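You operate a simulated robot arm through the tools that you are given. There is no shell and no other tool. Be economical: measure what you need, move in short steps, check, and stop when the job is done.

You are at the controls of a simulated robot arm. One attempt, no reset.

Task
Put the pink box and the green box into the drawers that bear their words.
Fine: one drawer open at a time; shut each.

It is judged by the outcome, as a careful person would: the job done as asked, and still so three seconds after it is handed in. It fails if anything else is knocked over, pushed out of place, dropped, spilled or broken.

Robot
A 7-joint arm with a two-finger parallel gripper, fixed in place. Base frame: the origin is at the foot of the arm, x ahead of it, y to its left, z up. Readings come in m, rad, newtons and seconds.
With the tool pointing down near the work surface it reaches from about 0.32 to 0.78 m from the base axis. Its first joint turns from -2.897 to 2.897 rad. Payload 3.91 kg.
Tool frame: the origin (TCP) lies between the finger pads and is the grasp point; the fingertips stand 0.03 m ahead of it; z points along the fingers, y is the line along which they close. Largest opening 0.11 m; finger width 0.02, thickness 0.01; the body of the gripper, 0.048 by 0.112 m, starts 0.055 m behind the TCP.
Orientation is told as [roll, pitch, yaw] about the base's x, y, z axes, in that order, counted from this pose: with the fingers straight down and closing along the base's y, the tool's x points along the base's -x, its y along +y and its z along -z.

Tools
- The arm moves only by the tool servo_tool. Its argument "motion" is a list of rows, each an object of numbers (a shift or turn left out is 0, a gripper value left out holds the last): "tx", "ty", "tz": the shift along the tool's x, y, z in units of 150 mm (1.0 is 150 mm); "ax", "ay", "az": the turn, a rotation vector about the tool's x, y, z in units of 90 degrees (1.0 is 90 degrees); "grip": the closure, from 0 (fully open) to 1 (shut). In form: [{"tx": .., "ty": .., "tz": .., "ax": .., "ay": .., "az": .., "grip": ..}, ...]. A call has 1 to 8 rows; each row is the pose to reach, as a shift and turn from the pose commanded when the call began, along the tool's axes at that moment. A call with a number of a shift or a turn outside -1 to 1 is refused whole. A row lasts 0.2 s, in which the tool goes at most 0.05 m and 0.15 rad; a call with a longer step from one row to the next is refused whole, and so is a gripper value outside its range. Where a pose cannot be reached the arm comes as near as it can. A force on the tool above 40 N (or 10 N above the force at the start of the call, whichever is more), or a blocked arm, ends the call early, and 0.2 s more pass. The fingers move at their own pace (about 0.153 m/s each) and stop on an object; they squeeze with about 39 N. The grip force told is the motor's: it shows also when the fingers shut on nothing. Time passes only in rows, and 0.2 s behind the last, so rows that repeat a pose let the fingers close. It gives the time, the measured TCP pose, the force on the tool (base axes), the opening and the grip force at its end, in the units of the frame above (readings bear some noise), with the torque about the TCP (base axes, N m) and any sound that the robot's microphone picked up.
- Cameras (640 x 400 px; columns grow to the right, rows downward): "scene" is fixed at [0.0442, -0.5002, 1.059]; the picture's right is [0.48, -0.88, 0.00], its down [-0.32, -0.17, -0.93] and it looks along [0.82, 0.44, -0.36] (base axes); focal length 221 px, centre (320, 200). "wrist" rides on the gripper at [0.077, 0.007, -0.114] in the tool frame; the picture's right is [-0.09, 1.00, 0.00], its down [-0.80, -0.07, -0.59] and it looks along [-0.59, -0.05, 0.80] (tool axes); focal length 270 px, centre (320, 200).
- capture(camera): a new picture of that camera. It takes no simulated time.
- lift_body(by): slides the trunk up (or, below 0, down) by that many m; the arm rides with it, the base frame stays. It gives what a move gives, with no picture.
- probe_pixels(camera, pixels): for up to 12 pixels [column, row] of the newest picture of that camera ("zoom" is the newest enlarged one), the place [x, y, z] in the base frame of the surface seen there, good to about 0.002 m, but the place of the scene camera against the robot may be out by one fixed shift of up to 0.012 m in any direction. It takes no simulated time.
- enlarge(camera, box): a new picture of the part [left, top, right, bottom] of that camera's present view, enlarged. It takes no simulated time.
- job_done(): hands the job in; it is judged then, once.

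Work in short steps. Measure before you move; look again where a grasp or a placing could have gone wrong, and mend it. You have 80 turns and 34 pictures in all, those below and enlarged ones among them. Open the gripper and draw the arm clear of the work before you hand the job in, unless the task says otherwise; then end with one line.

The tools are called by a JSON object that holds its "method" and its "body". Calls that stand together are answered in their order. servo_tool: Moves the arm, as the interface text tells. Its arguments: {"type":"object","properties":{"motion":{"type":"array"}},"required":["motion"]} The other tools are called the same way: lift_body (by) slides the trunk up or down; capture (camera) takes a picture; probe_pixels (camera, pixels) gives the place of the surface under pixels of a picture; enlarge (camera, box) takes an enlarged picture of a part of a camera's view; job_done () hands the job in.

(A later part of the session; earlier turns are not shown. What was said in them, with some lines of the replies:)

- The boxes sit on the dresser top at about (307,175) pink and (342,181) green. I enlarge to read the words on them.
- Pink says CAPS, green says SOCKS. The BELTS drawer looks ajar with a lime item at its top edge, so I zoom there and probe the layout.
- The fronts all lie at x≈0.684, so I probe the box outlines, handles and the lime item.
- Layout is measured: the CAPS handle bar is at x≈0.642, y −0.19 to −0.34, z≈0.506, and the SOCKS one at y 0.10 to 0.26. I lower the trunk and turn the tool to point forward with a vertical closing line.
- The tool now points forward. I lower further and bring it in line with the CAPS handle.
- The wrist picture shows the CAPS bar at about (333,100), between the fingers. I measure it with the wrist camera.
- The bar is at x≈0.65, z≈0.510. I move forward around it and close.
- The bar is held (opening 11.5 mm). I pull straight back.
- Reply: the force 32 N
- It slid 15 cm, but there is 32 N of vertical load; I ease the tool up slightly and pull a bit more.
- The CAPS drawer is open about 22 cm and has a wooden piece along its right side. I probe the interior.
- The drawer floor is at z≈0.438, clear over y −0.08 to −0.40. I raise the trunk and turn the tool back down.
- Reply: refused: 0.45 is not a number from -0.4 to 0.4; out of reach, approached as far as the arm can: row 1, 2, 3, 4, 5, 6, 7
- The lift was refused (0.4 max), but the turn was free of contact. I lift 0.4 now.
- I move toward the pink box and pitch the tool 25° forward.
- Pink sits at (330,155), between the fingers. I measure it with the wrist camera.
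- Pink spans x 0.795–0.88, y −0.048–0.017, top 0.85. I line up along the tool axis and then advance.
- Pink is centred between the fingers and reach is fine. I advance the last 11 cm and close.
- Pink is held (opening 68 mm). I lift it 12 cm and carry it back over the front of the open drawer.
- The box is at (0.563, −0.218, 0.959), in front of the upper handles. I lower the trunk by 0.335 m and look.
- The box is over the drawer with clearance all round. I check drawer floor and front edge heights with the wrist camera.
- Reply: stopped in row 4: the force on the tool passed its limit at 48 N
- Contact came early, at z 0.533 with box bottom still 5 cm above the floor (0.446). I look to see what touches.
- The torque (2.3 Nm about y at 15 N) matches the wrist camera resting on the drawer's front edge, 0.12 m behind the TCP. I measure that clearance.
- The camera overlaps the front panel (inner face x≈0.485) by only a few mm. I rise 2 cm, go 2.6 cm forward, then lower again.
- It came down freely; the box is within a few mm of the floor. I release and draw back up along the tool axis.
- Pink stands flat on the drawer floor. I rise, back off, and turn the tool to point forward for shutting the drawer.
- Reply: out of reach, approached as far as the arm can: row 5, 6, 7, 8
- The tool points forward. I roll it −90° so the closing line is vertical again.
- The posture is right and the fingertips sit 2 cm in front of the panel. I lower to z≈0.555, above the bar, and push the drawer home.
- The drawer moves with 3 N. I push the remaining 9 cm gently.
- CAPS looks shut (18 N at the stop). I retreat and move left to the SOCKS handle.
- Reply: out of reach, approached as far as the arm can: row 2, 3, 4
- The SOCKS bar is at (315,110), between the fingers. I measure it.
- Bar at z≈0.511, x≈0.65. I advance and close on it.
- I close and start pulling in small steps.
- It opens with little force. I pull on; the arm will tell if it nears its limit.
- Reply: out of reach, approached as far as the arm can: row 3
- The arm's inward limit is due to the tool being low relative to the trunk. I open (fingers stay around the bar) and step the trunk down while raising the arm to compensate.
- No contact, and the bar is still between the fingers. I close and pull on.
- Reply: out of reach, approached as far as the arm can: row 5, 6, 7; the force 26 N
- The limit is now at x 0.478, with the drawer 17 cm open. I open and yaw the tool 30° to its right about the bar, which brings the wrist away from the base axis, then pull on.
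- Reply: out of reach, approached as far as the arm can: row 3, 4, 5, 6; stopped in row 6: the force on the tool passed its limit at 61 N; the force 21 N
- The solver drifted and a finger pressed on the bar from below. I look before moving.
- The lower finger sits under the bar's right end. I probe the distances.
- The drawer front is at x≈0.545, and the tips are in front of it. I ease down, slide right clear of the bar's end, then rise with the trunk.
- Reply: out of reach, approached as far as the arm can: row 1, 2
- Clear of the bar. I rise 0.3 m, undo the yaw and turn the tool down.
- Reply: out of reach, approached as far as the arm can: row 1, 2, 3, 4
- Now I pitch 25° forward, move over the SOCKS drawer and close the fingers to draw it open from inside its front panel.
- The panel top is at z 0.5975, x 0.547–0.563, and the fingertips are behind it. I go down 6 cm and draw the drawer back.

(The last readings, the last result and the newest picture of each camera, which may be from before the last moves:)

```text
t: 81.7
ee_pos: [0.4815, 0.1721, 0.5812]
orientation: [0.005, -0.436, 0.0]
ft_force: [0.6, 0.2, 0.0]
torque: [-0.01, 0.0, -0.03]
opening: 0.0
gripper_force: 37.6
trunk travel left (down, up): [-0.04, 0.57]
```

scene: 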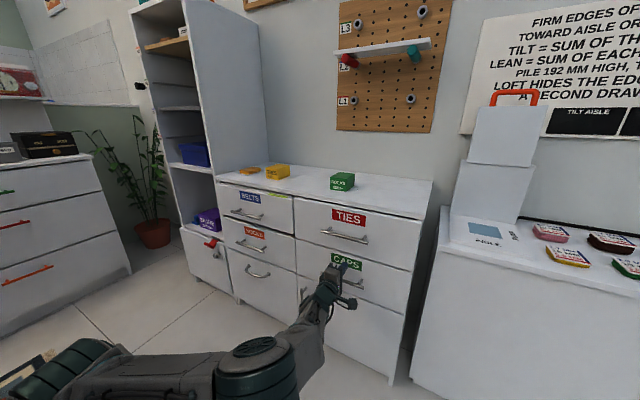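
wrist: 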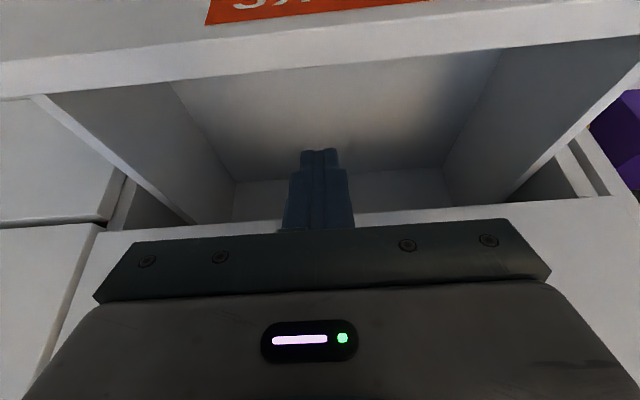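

Pulled freely to x 0.48. I move slightly forward and raise the trunk, then look.

{"method": "servo_tool", "body": {"motion": [{"tx": -0.12, "tz": 0.056}]}}

{"method": "lift_body", "body": {"by": 0.4}}

{"method": "capture", "body": {"camera": "scene"}}

```text
t: 82.1
ee_pos: [0.5017, 0.1701, 0.581]
orientation: [0.003, -0.435, -0.004]
ft_force: [0.1, 0.0, 0.5]
torque: [0.02, -0.01, 0.0]
opening: 0.0
gripper_force: 37.7
trunk travel left (down, up): [-0.04, 0.57]
```

```text
t: 86.0
ee_pos: [0.5013, 0.171, 0.982]
orientation: [0.004, -0.437, -0.001]
ft_force: [-0.3, -0.4, 0.6]
torque: [-0.02, -0.02, 0.01]
opening: 0.0003
gripper_force: 37.6
trunk travel left (down, up): [-0.44, 0.17]
```

```text
12 pictures are left
```

scene: 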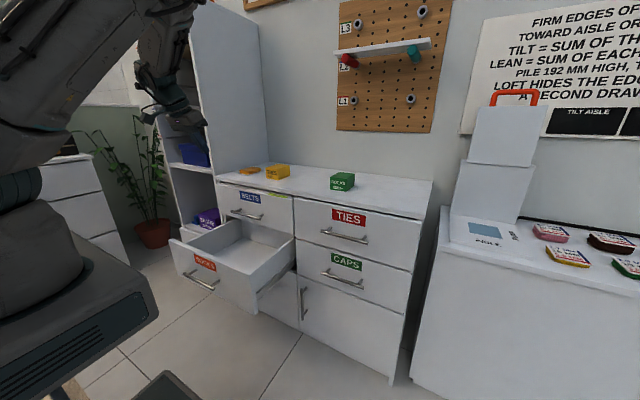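

The SOCKS drawer is wide open and empty, CAPS shut. I probe the drawer and caps front positions.

{"method": "probe_pixels", "body": {"camera": "scene", "pixels": [[204, 263], [225, 262], [240, 250], [225, 275], [250, 262], [346, 262], [375, 275], [346, 218], [205, 284], [342, 182]]}}

```text
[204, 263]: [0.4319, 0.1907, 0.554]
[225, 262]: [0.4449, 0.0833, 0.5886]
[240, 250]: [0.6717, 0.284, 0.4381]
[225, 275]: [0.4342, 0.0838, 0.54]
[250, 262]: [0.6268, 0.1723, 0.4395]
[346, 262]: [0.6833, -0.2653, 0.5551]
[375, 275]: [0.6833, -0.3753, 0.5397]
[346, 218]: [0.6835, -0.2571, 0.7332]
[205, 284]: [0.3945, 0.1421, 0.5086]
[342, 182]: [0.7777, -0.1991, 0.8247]
```

CAPS is flush at 0.683 and SOCKS is open 25 cm. I move to above the green box and open the gripper.

{"method": "servo_tool", "body": {"motion": [{"tx": -0.127, "ty": -0.195}, {"tx": -0.254, "ty": -0.39}, {"tx": -0.38, "ty": -0.586}, {"tx": -0.507, "ty": -0.782}]}}

{"method": "servo_tool", "body": {"motion": [{"tx": -0.127, "ty": -0.195, "grip": 0}, {"tx": -0.254, "ty": -0.39}, {"tx": -0.38, "ty": -0.586}, {"tx": -0.507, "ty": -0.782}]}}

{"method": "servo_tool", "body": {"motion": [{"tx": -0.127, "ty": -0.195}, {"tx": -0.254, "ty": -0.39}, {"tx": -0.38, "ty": -0.586}, {"tx": -0.507, "ty": -0.782, "tz": 0.02}, {"tx": -0.507, "ty": -0.782, "tz": 0.25}, {"tx": -0.507, "ty": -0.782, "tz": 0.5}]}}

{"method": "capture", "body": {"camera": "wrist"}}

```text
t: 87.0
ee_pos: [0.5703, 0.0521, 1.0121]
orientation: [0.006, -0.438, -0.002]
ft_force: [-0.1, -1.5, 0.5]
torque: [0.03, 0.0, -0.03]
opening: 0.0002
gripper_force: 38.0
trunk travel left (down, up): [-0.44, 0.17]
```

```text
t: 88.0
ee_pos: [0.6388, -0.064, 1.0455]
orientation: [0.005, -0.437, -0.003]
ft_force: [-0.2, 0.0, 0.5]
torque: [-0.02, 0.0, 0.02]
opening: 0.1102
gripper_force: 0.1
trunk travel left (down, up): [-0.44, 0.17]
```

```text
t: 89.4
ee_pos: [0.7396, -0.1823, 1.0072]
orientation: [0.008, -0.437, -0.004]
ft_force: [-0.2, 0.2, -0.5]
torque: [-0.01, 0.03, -0.01]
opening: 0.11
gripper_force: 0.1
trunk travel left (down, up): [-0.44, 0.17]
```

```text
11 pictures are left
```

wrist: 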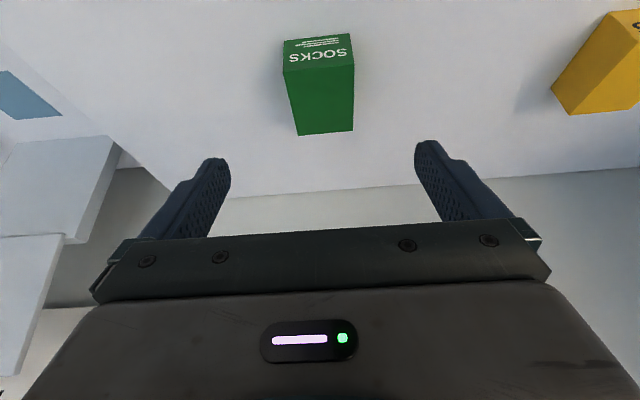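

Green is at (322,95), roughly centred. I measure it.

{"method": "probe_pixels", "body": {"camera": "wrist", "pixels": [[287, 72], [352, 68], [300, 133], [351, 129], [320, 100], [287, 50], [350, 45], [265, 140]]}}

```text
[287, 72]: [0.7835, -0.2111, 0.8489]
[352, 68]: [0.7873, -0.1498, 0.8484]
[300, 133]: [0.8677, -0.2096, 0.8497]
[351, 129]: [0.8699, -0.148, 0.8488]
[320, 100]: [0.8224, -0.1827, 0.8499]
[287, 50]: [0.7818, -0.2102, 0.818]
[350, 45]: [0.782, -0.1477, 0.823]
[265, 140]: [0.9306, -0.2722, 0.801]
```

Green is centred at (0.826, −0.180). I advance along the tool axis and close.

{"method": "servo_tool", "body": {"motion": [{"tx": -0.02, "ty": 0.015, "tz": 0.25}, {"tx": -0.02, "ty": 0.015, "tz": 0.5}, {"tx": -0.02, "ty": 0.015, "tz": 0.75}]}}

{"method": "servo_tool", "body": {"motion": [{"tz": 0.2}, {"tz": 0.4}, {"tz": 0.5}, {"tz": 0.5, "grip": 1}, {"tz": 0.5, "grip": 1}, {"tz": 0.5, "grip": 1}]}}

```text
t: 90.2
ee_pos: [0.7899, -0.1796, 0.9074]
orientation: [0.004, -0.438, -0.002]
ft_force: [0.1, 0.9, 0.3]
torque: [-0.05, 0.01, -0.02]
opening: 0.1101
gripper_force: 0.0
trunk travel left (down, up): [-0.44, 0.17]
```

```text
t: 91.6
ee_pos: [0.8209, -0.1795, 0.8397]
orientation: [0.006, -0.435, -0.001]
ft_force: [-0.2, 0.2, 0.5]
torque: [-0.02, -0.01, 0.03]
opening: 0.0676
gripper_force: 38.8
trunk travel left (down, up): [-0.44, 0.17]
```

Green is held. I lift 12 cm and carry it over to the SOCKS drawer.

{"method": "servo_tool", "body": {"motion": [{"tx": -0.11, "tz": -0.24, "grip": 1}, {"tx": -0.22, "tz": -0.48, "grip": 1}, {"tx": -0.338, "tz": -0.725, "grip": 1}]}}

{"method": "servo_tool", "body": {"motion": [{"tx": 0.13, "tz": -0.06, "ty": 0.2, "grip": 1}, {"tx": 0.26, "tz": -0.121, "ty": 0.4, "grip": 1}, {"tx": 0.39, "tz": -0.182, "ty": 0.6, "grip": 1}, {"tx": 0.52, "tz": -0.242, "ty": 0.8, "grip": 1}]}}

{"method": "servo_tool", "body": {"motion": [{"tx": 0.13, "tz": -0.06, "ty": 0.2, "grip": 1}, {"tx": 0.26, "tz": -0.121, "ty": 0.4, "grip": 1}, {"tx": 0.39, "tz": -0.182, "ty": 0.6, "grip": 1}, {"tx": 0.52, "tz": -0.242, "ty": 0.8, "grip": 1}]}}

{"method": "servo_tool", "body": {"motion": [{"tx": 0.13, "tz": -0.06, "ty": 0.2, "grip": 1}, {"tx": 0.26, "tz": -0.121, "ty": 0.4, "grip": 1}, {"tx": 0.39, "tz": -0.182, "ty": 0.6, "grip": 1}, {"tx": 0.52, "tz": -0.242, "ty": 0.8, "grip": 1}]}}

```text
t: 92.4
ee_pos: [0.8204, -0.1811, 0.9305]
orientation: [0.004, -0.435, -0.004]
ft_force: [0.7, 0.9, -0.7]
torque: [-0.01, -0.04, 0.01]
opening: 0.0679
gripper_force: 39.1
out of reach, approached as far as the arm can: row 3
trunk travel left (down, up): [-0.44, 0.17]
```

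```text
t: 93.4
ee_pos: [0.7344, -0.0582, 0.929]
orientation: [0.004, -0.439, -0.002]
ft_force: [-0.6, 0.8, -1.0]
torque: [-0.01, -0.01, 0.02]
opening: 0.0674
gripper_force: 38.8
trunk travel left (down, up): [-0.44, 0.17]
```

```text
t: 94.4
ee_pos: [0.6512, 0.0614, 0.9291]
orientation: [0.005, -0.436, -0.002]
ft_force: [-0.1, 0.6, -1.2]
torque: [-0.01, 0.04, -0.04]
opening: 0.0675
gripper_force: 39.3
trunk travel left (down, up): [-0.44, 0.17]
```

```text
t: 95.4
ee_pos: [0.5635, 0.1853, 0.9301]
orientation: [0.002, -0.437, -0.004]
ft_force: [0.3, -0.8, -0.9]
torque: [0.02, -0.02, 0.0]
opening: 0.0674
gripper_force: 39.2
trunk travel left (down, up): [-0.44, 0.17]
```

I lower the trunk 0.31 m, in front of the BELTS handle.

{"method": "lift_body", "body": {"by": -0.31}}

{"method": "capture", "body": {"camera": "wrist"}}

```text
t: 98.4
ee_pos: [0.5636, 0.1854, 0.6202]
orientation: [0.005, -0.436, -0.002]
ft_force: [-0.4, 0.7, -0.8]
torque: [0.0, -0.02, 0.01]
opening: 0.0677
gripper_force: 39.5
trunk travel left (down, up): [-0.13, 0.48]
```

```text
10 pictures are left
```

wrist: 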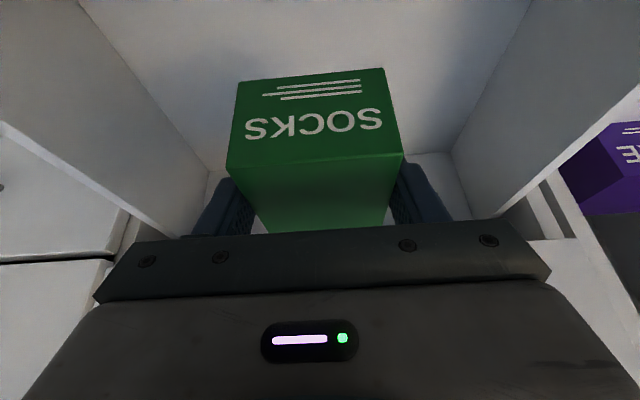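

Box centred in the drawer. I go 6 cm forward then down to just above the floor.

{"method": "servo_tool", "body": {"motion": [{"tx": -0.18, "tz": 0.085, "grip": 1}, {"tx": -0.3625, "tz": 0.169, "grip": 1}, {"tx": -0.27, "tz": 0.37, "grip": 1}, {"tx": -0.18, "tz": 0.56, "grip": 1}, {"tx": -0.09, "tz": 0.75, "grip": 1}, {"tx": -0.02, "tz": 0.9, "grip": 1}, {"tx": 0.0065, "tz": 0.96, "grip": 1}, {"tx": 0.0065, "tz": 0.96, "grip": 1}]}}

```text
t: 100.2
ee_pos: [0.6251, 0.1863, 0.4907]
orientation: [0.002, -0.436, -0.002]
ft_force: [0.3, 0.2, -1.4]
torque: [0.01, 0.0, 0.01]
opening: 0.0672
gripper_force: 39.3
trunk travel left (down, up): [-0.13, 0.48]
```

It is about 4 mm above the floor; I go down 3 mm, release, and draw back up.

{"method": "servo_tool", "body": {"motion": [{"tz": 0.018, "tx": 0.008, "grip": 1}, {"tz": 0.018, "tx": 0.008, "grip": 0.6}, {"tz": 0.018, "tx": 0.008, "grip": 0}, {"tz": 0.018, "tx": 0.008, "grip": 0}, {"tz": -0.15}, {"tz": -0.4}, {"tz": -0.7}, {"tz": -0.9}]}}

{"method": "lift_body", "body": {"by": 0.16}}

{"method": "capture", "body": {"camera": "wrist"}}

```text
t: 102.0
ee_pos: [0.5673, 0.1827, 0.6112]
orientation: [0.003, -0.435, -0.005]
ft_force: [-0.2, 0.4, -0.7]
torque: [-0.01, -0.03, -0.02]
opening: 0.1101
gripper_force: 0.2
trunk travel left (down, up): [-0.13, 0.48]
```

```text
t: 103.9
ee_pos: [0.5665, 0.1832, 0.7724]
orientation: [0.002, -0.435, -0.002]
ft_force: [-0.1, 0.0, -0.1]
torque: [-0.01, 0.0, 0.03]
opening: 0.1099
gripper_force: 0.1
trunk travel left (down, up): [-0.29, 0.32]
```

```text
9 pictures are left
```

wrist: 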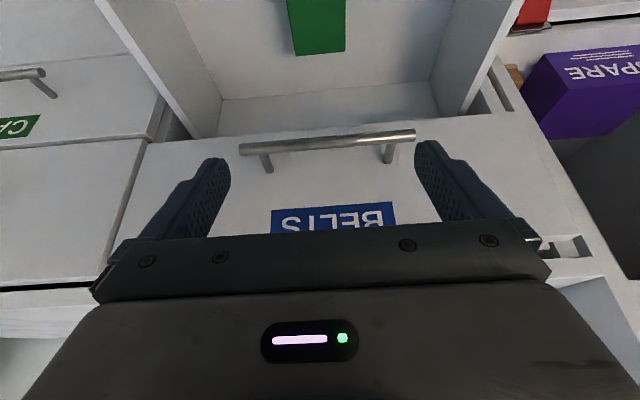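

Green is lying flat in the SOCKS drawer. I close the fingers and back off to x≈0.355, in front of the handle, to push it shut.

{"method": "servo_tool", "body": {"motion": [{"tx": 0.16, "tz": -0.074, "grip": 1}, {"tx": 0.32, "tz": -0.148}, {"tx": 0.48, "tz": -0.222}, {"tx": 0.6345, "tz": -0.296}]}}

{"method": "servo_tool", "body": {"motion": [{"tx": 0.16, "tz": -0.074}, {"tx": 0.32, "tz": -0.148}, {"tx": 0.48, "tz": -0.222}, {"tx": 0.6345, "tz": -0.296}]}}

```text
t: 104.9
ee_pos: [0.4625, 0.1835, 0.7717]
orientation: [0.002, -0.437, -0.001]
ft_force: [0.0, 0.1, 0.4]
torque: [0.03, 0.0, 0.0]
opening: 0.0
gripper_force: 37.3
trunk travel left (down, up): [-0.29, 0.32]
```

```text
t: 105.9
ee_pos: [0.3578, 0.1852, 0.7719]
orientation: [0.006, -0.437, -0.001]
ft_force: [-0.5, 0.4, -0.3]
torque: [0.05, 0.01, 0.02]
opening: 0.0
gripper_force: 37.6
trunk travel left (down, up): [-0.29, 0.32]
```

Reached without limit. I lower 0.256 m so the fingertips stand in front of the bar, and check with a picture.

{"method": "lift_body", "body": {"by": -0.256}}

{"method": "capture", "body": {"camera": "wrist"}}

```text
t: 108.5
ee_pos: [0.3585, 0.1843, 0.5168]
orientation: [0.005, -0.437, 0.0]
ft_force: [-0.2, 0.6, 0.3]
torque: [0.0, -0.01, 0.0]
opening: 0.0
gripper_force: 37.8
trunk travel left (down, up): [-0.034, 0.576]
```

```text
8 pictures are left
```

wrist: 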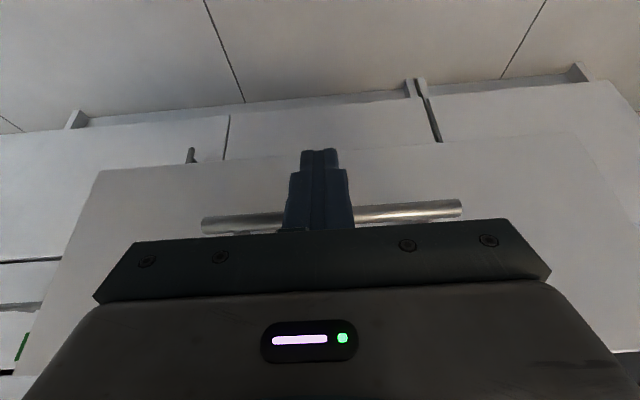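

The fingers are in front of the bar, centred. I push the drawer inward smoothly.

{"method": "servo_tool", "body": {"motion": [{"tx": -0.08, "tz": 0.037}, {"tx": -0.19, "tz": 0.089}, {"tx": -0.31, "tz": 0.145}, {"tx": -0.44, "tz": 0.205}, {"tx": -0.57, "tz": 0.266}, {"tx": -0.7, "tz": 0.327}, {"tx": -0.83, "tz": 0.387}]}}

{"method": "servo_tool", "body": {"motion": [{"tx": -0.13, "tz": 0.061}, {"tx": -0.26, "tz": 0.121}, {"tx": -0.39, "tz": 0.182}, {"tx": -0.52, "tz": 0.243}, {"tx": -0.63, "tz": 0.294}, {"tx": -0.71, "tz": 0.331}, {"tx": -0.76, "tz": 0.355}]}}

```text
t: 110.1
ee_pos: [0.4956, 0.1852, 0.5148]
orientation: [0.005, -0.439, -0.001]
ft_force: [0.8, -0.4, 0.0]
torque: [0.05, 0.0, 0.0]
opening: 0.0001
gripper_force: 37.8
trunk travel left (down, up): [-0.034, 0.576]
```

```text
t: 111.7
ee_pos: [0.6203, 0.1844, 0.5169]
orientation: [0.004, -0.437, -0.003]
ft_force: [0.1, 0.0, 0.5]
torque: [0.0, 0.0, 0.03]
opening: 0.0002
gripper_force: 37.5
trunk travel left (down, up): [-0.034, 0.576]
```

Nearly shut (TCP 0.620). I press the last bit slowly.

{"method": "servo_tool", "body": {"motion": [{"tx": -0.03, "tz": 0.014}, {"tx": -0.06, "tz": 0.028}, {"tx": -0.09, "tz": 0.042}, {"tx": -0.11, "tz": 0.051}, {"tx": -0.13, "tz": 0.06}]}}

{"method": "capture", "body": {"camera": "scene"}}

```text
t: 112.7
ee_pos: [0.6333, 0.1872, 0.5125]
orientation: [0.001, -0.422, 0.003]
ft_force: [-7.6, 1.2, -1.0]
torque: [0.0, 0.02, -0.01]
opening: 0.0
gripper_force: 38.0
trunk travel left (down, up): [-0.034, 0.576]
stopped in row 5: the force on the tool passed its limit at 45 N (the readings are from after the stop); the commanded pose is now the measured one
```

```text
7 pictures are left
```

scene: 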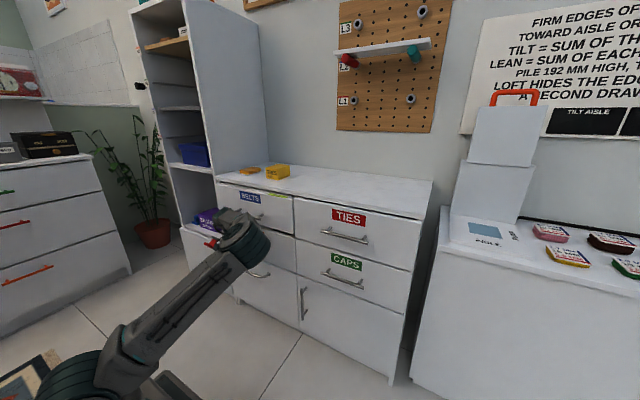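

The drawer met its stop. I retreat straight back, open the gripper and rise clear.

{"method": "servo_tool", "body": {"motion": [{"tx": 0.15, "tz": -0.07}, {"tx": 0.4, "tz": -0.18}, {"tx": 0.65, "tz": -0.29}, {"tx": 0.9, "tz": -0.4, "grip": 0}, {"tx": 0.9, "tz": -0.4, "grip": 0}]}}

{"method": "lift_body", "body": {"by": 0.4}}

{"method": "enlarge", "body": {"camera": "scene", "box": [190, 150, 430, 300]}}

{"method": "probe_pixels", "body": {"camera": "zoom", "pixels": [[170, 215], [270, 255], [420, 310], [530, 330], [160, 130], [420, 190]]}}

```text
t: 113.9
ee_pos: [0.4866, 0.186, 0.5092]
orientation: [0.0, -0.425, 0.002]
ft_force: [0.7, 0.2, 0.3]
torque: [0.02, 0.0, -0.01]
opening: 0.1102
gripper_force: 0.1
trunk travel left (down, up): [-0.034, 0.576]
```

```text
t: 117.8
ee_pos: [0.4867, 0.1859, 0.9112]
orientation: [0.001, -0.423, 0.002]
ft_force: [0.1, -0.4, 0.2]
torque: [-0.01, -0.01, -0.02]
opening: 0.1099
gripper_force: 0.1
trunk travel left (down, up): [-0.434, 0.176]
```

```text
2.67 times, centred on (310, 225) of scene
```

zoom: 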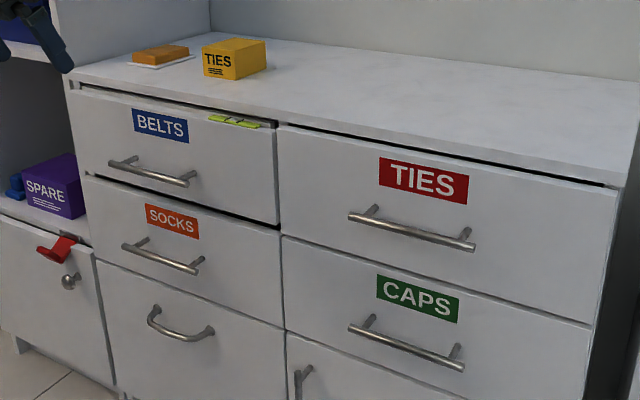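

```text
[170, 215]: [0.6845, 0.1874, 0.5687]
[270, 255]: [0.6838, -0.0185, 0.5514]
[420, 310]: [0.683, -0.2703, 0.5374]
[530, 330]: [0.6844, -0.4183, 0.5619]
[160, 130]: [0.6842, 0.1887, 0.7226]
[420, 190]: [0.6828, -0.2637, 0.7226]
```

All the fronts are flush at x≈0.684, nothing else has moved, and the arm is clear with the gripper open. I hand the job in.

{"method": "job_done", "body": {}}

```text
The job is handed in.
```

The pink box is in the CAPS drawer and the green box is in the SOCKS drawer. Both drawers are shut, only one was open at a time, and the arm is clear with the gripper open.
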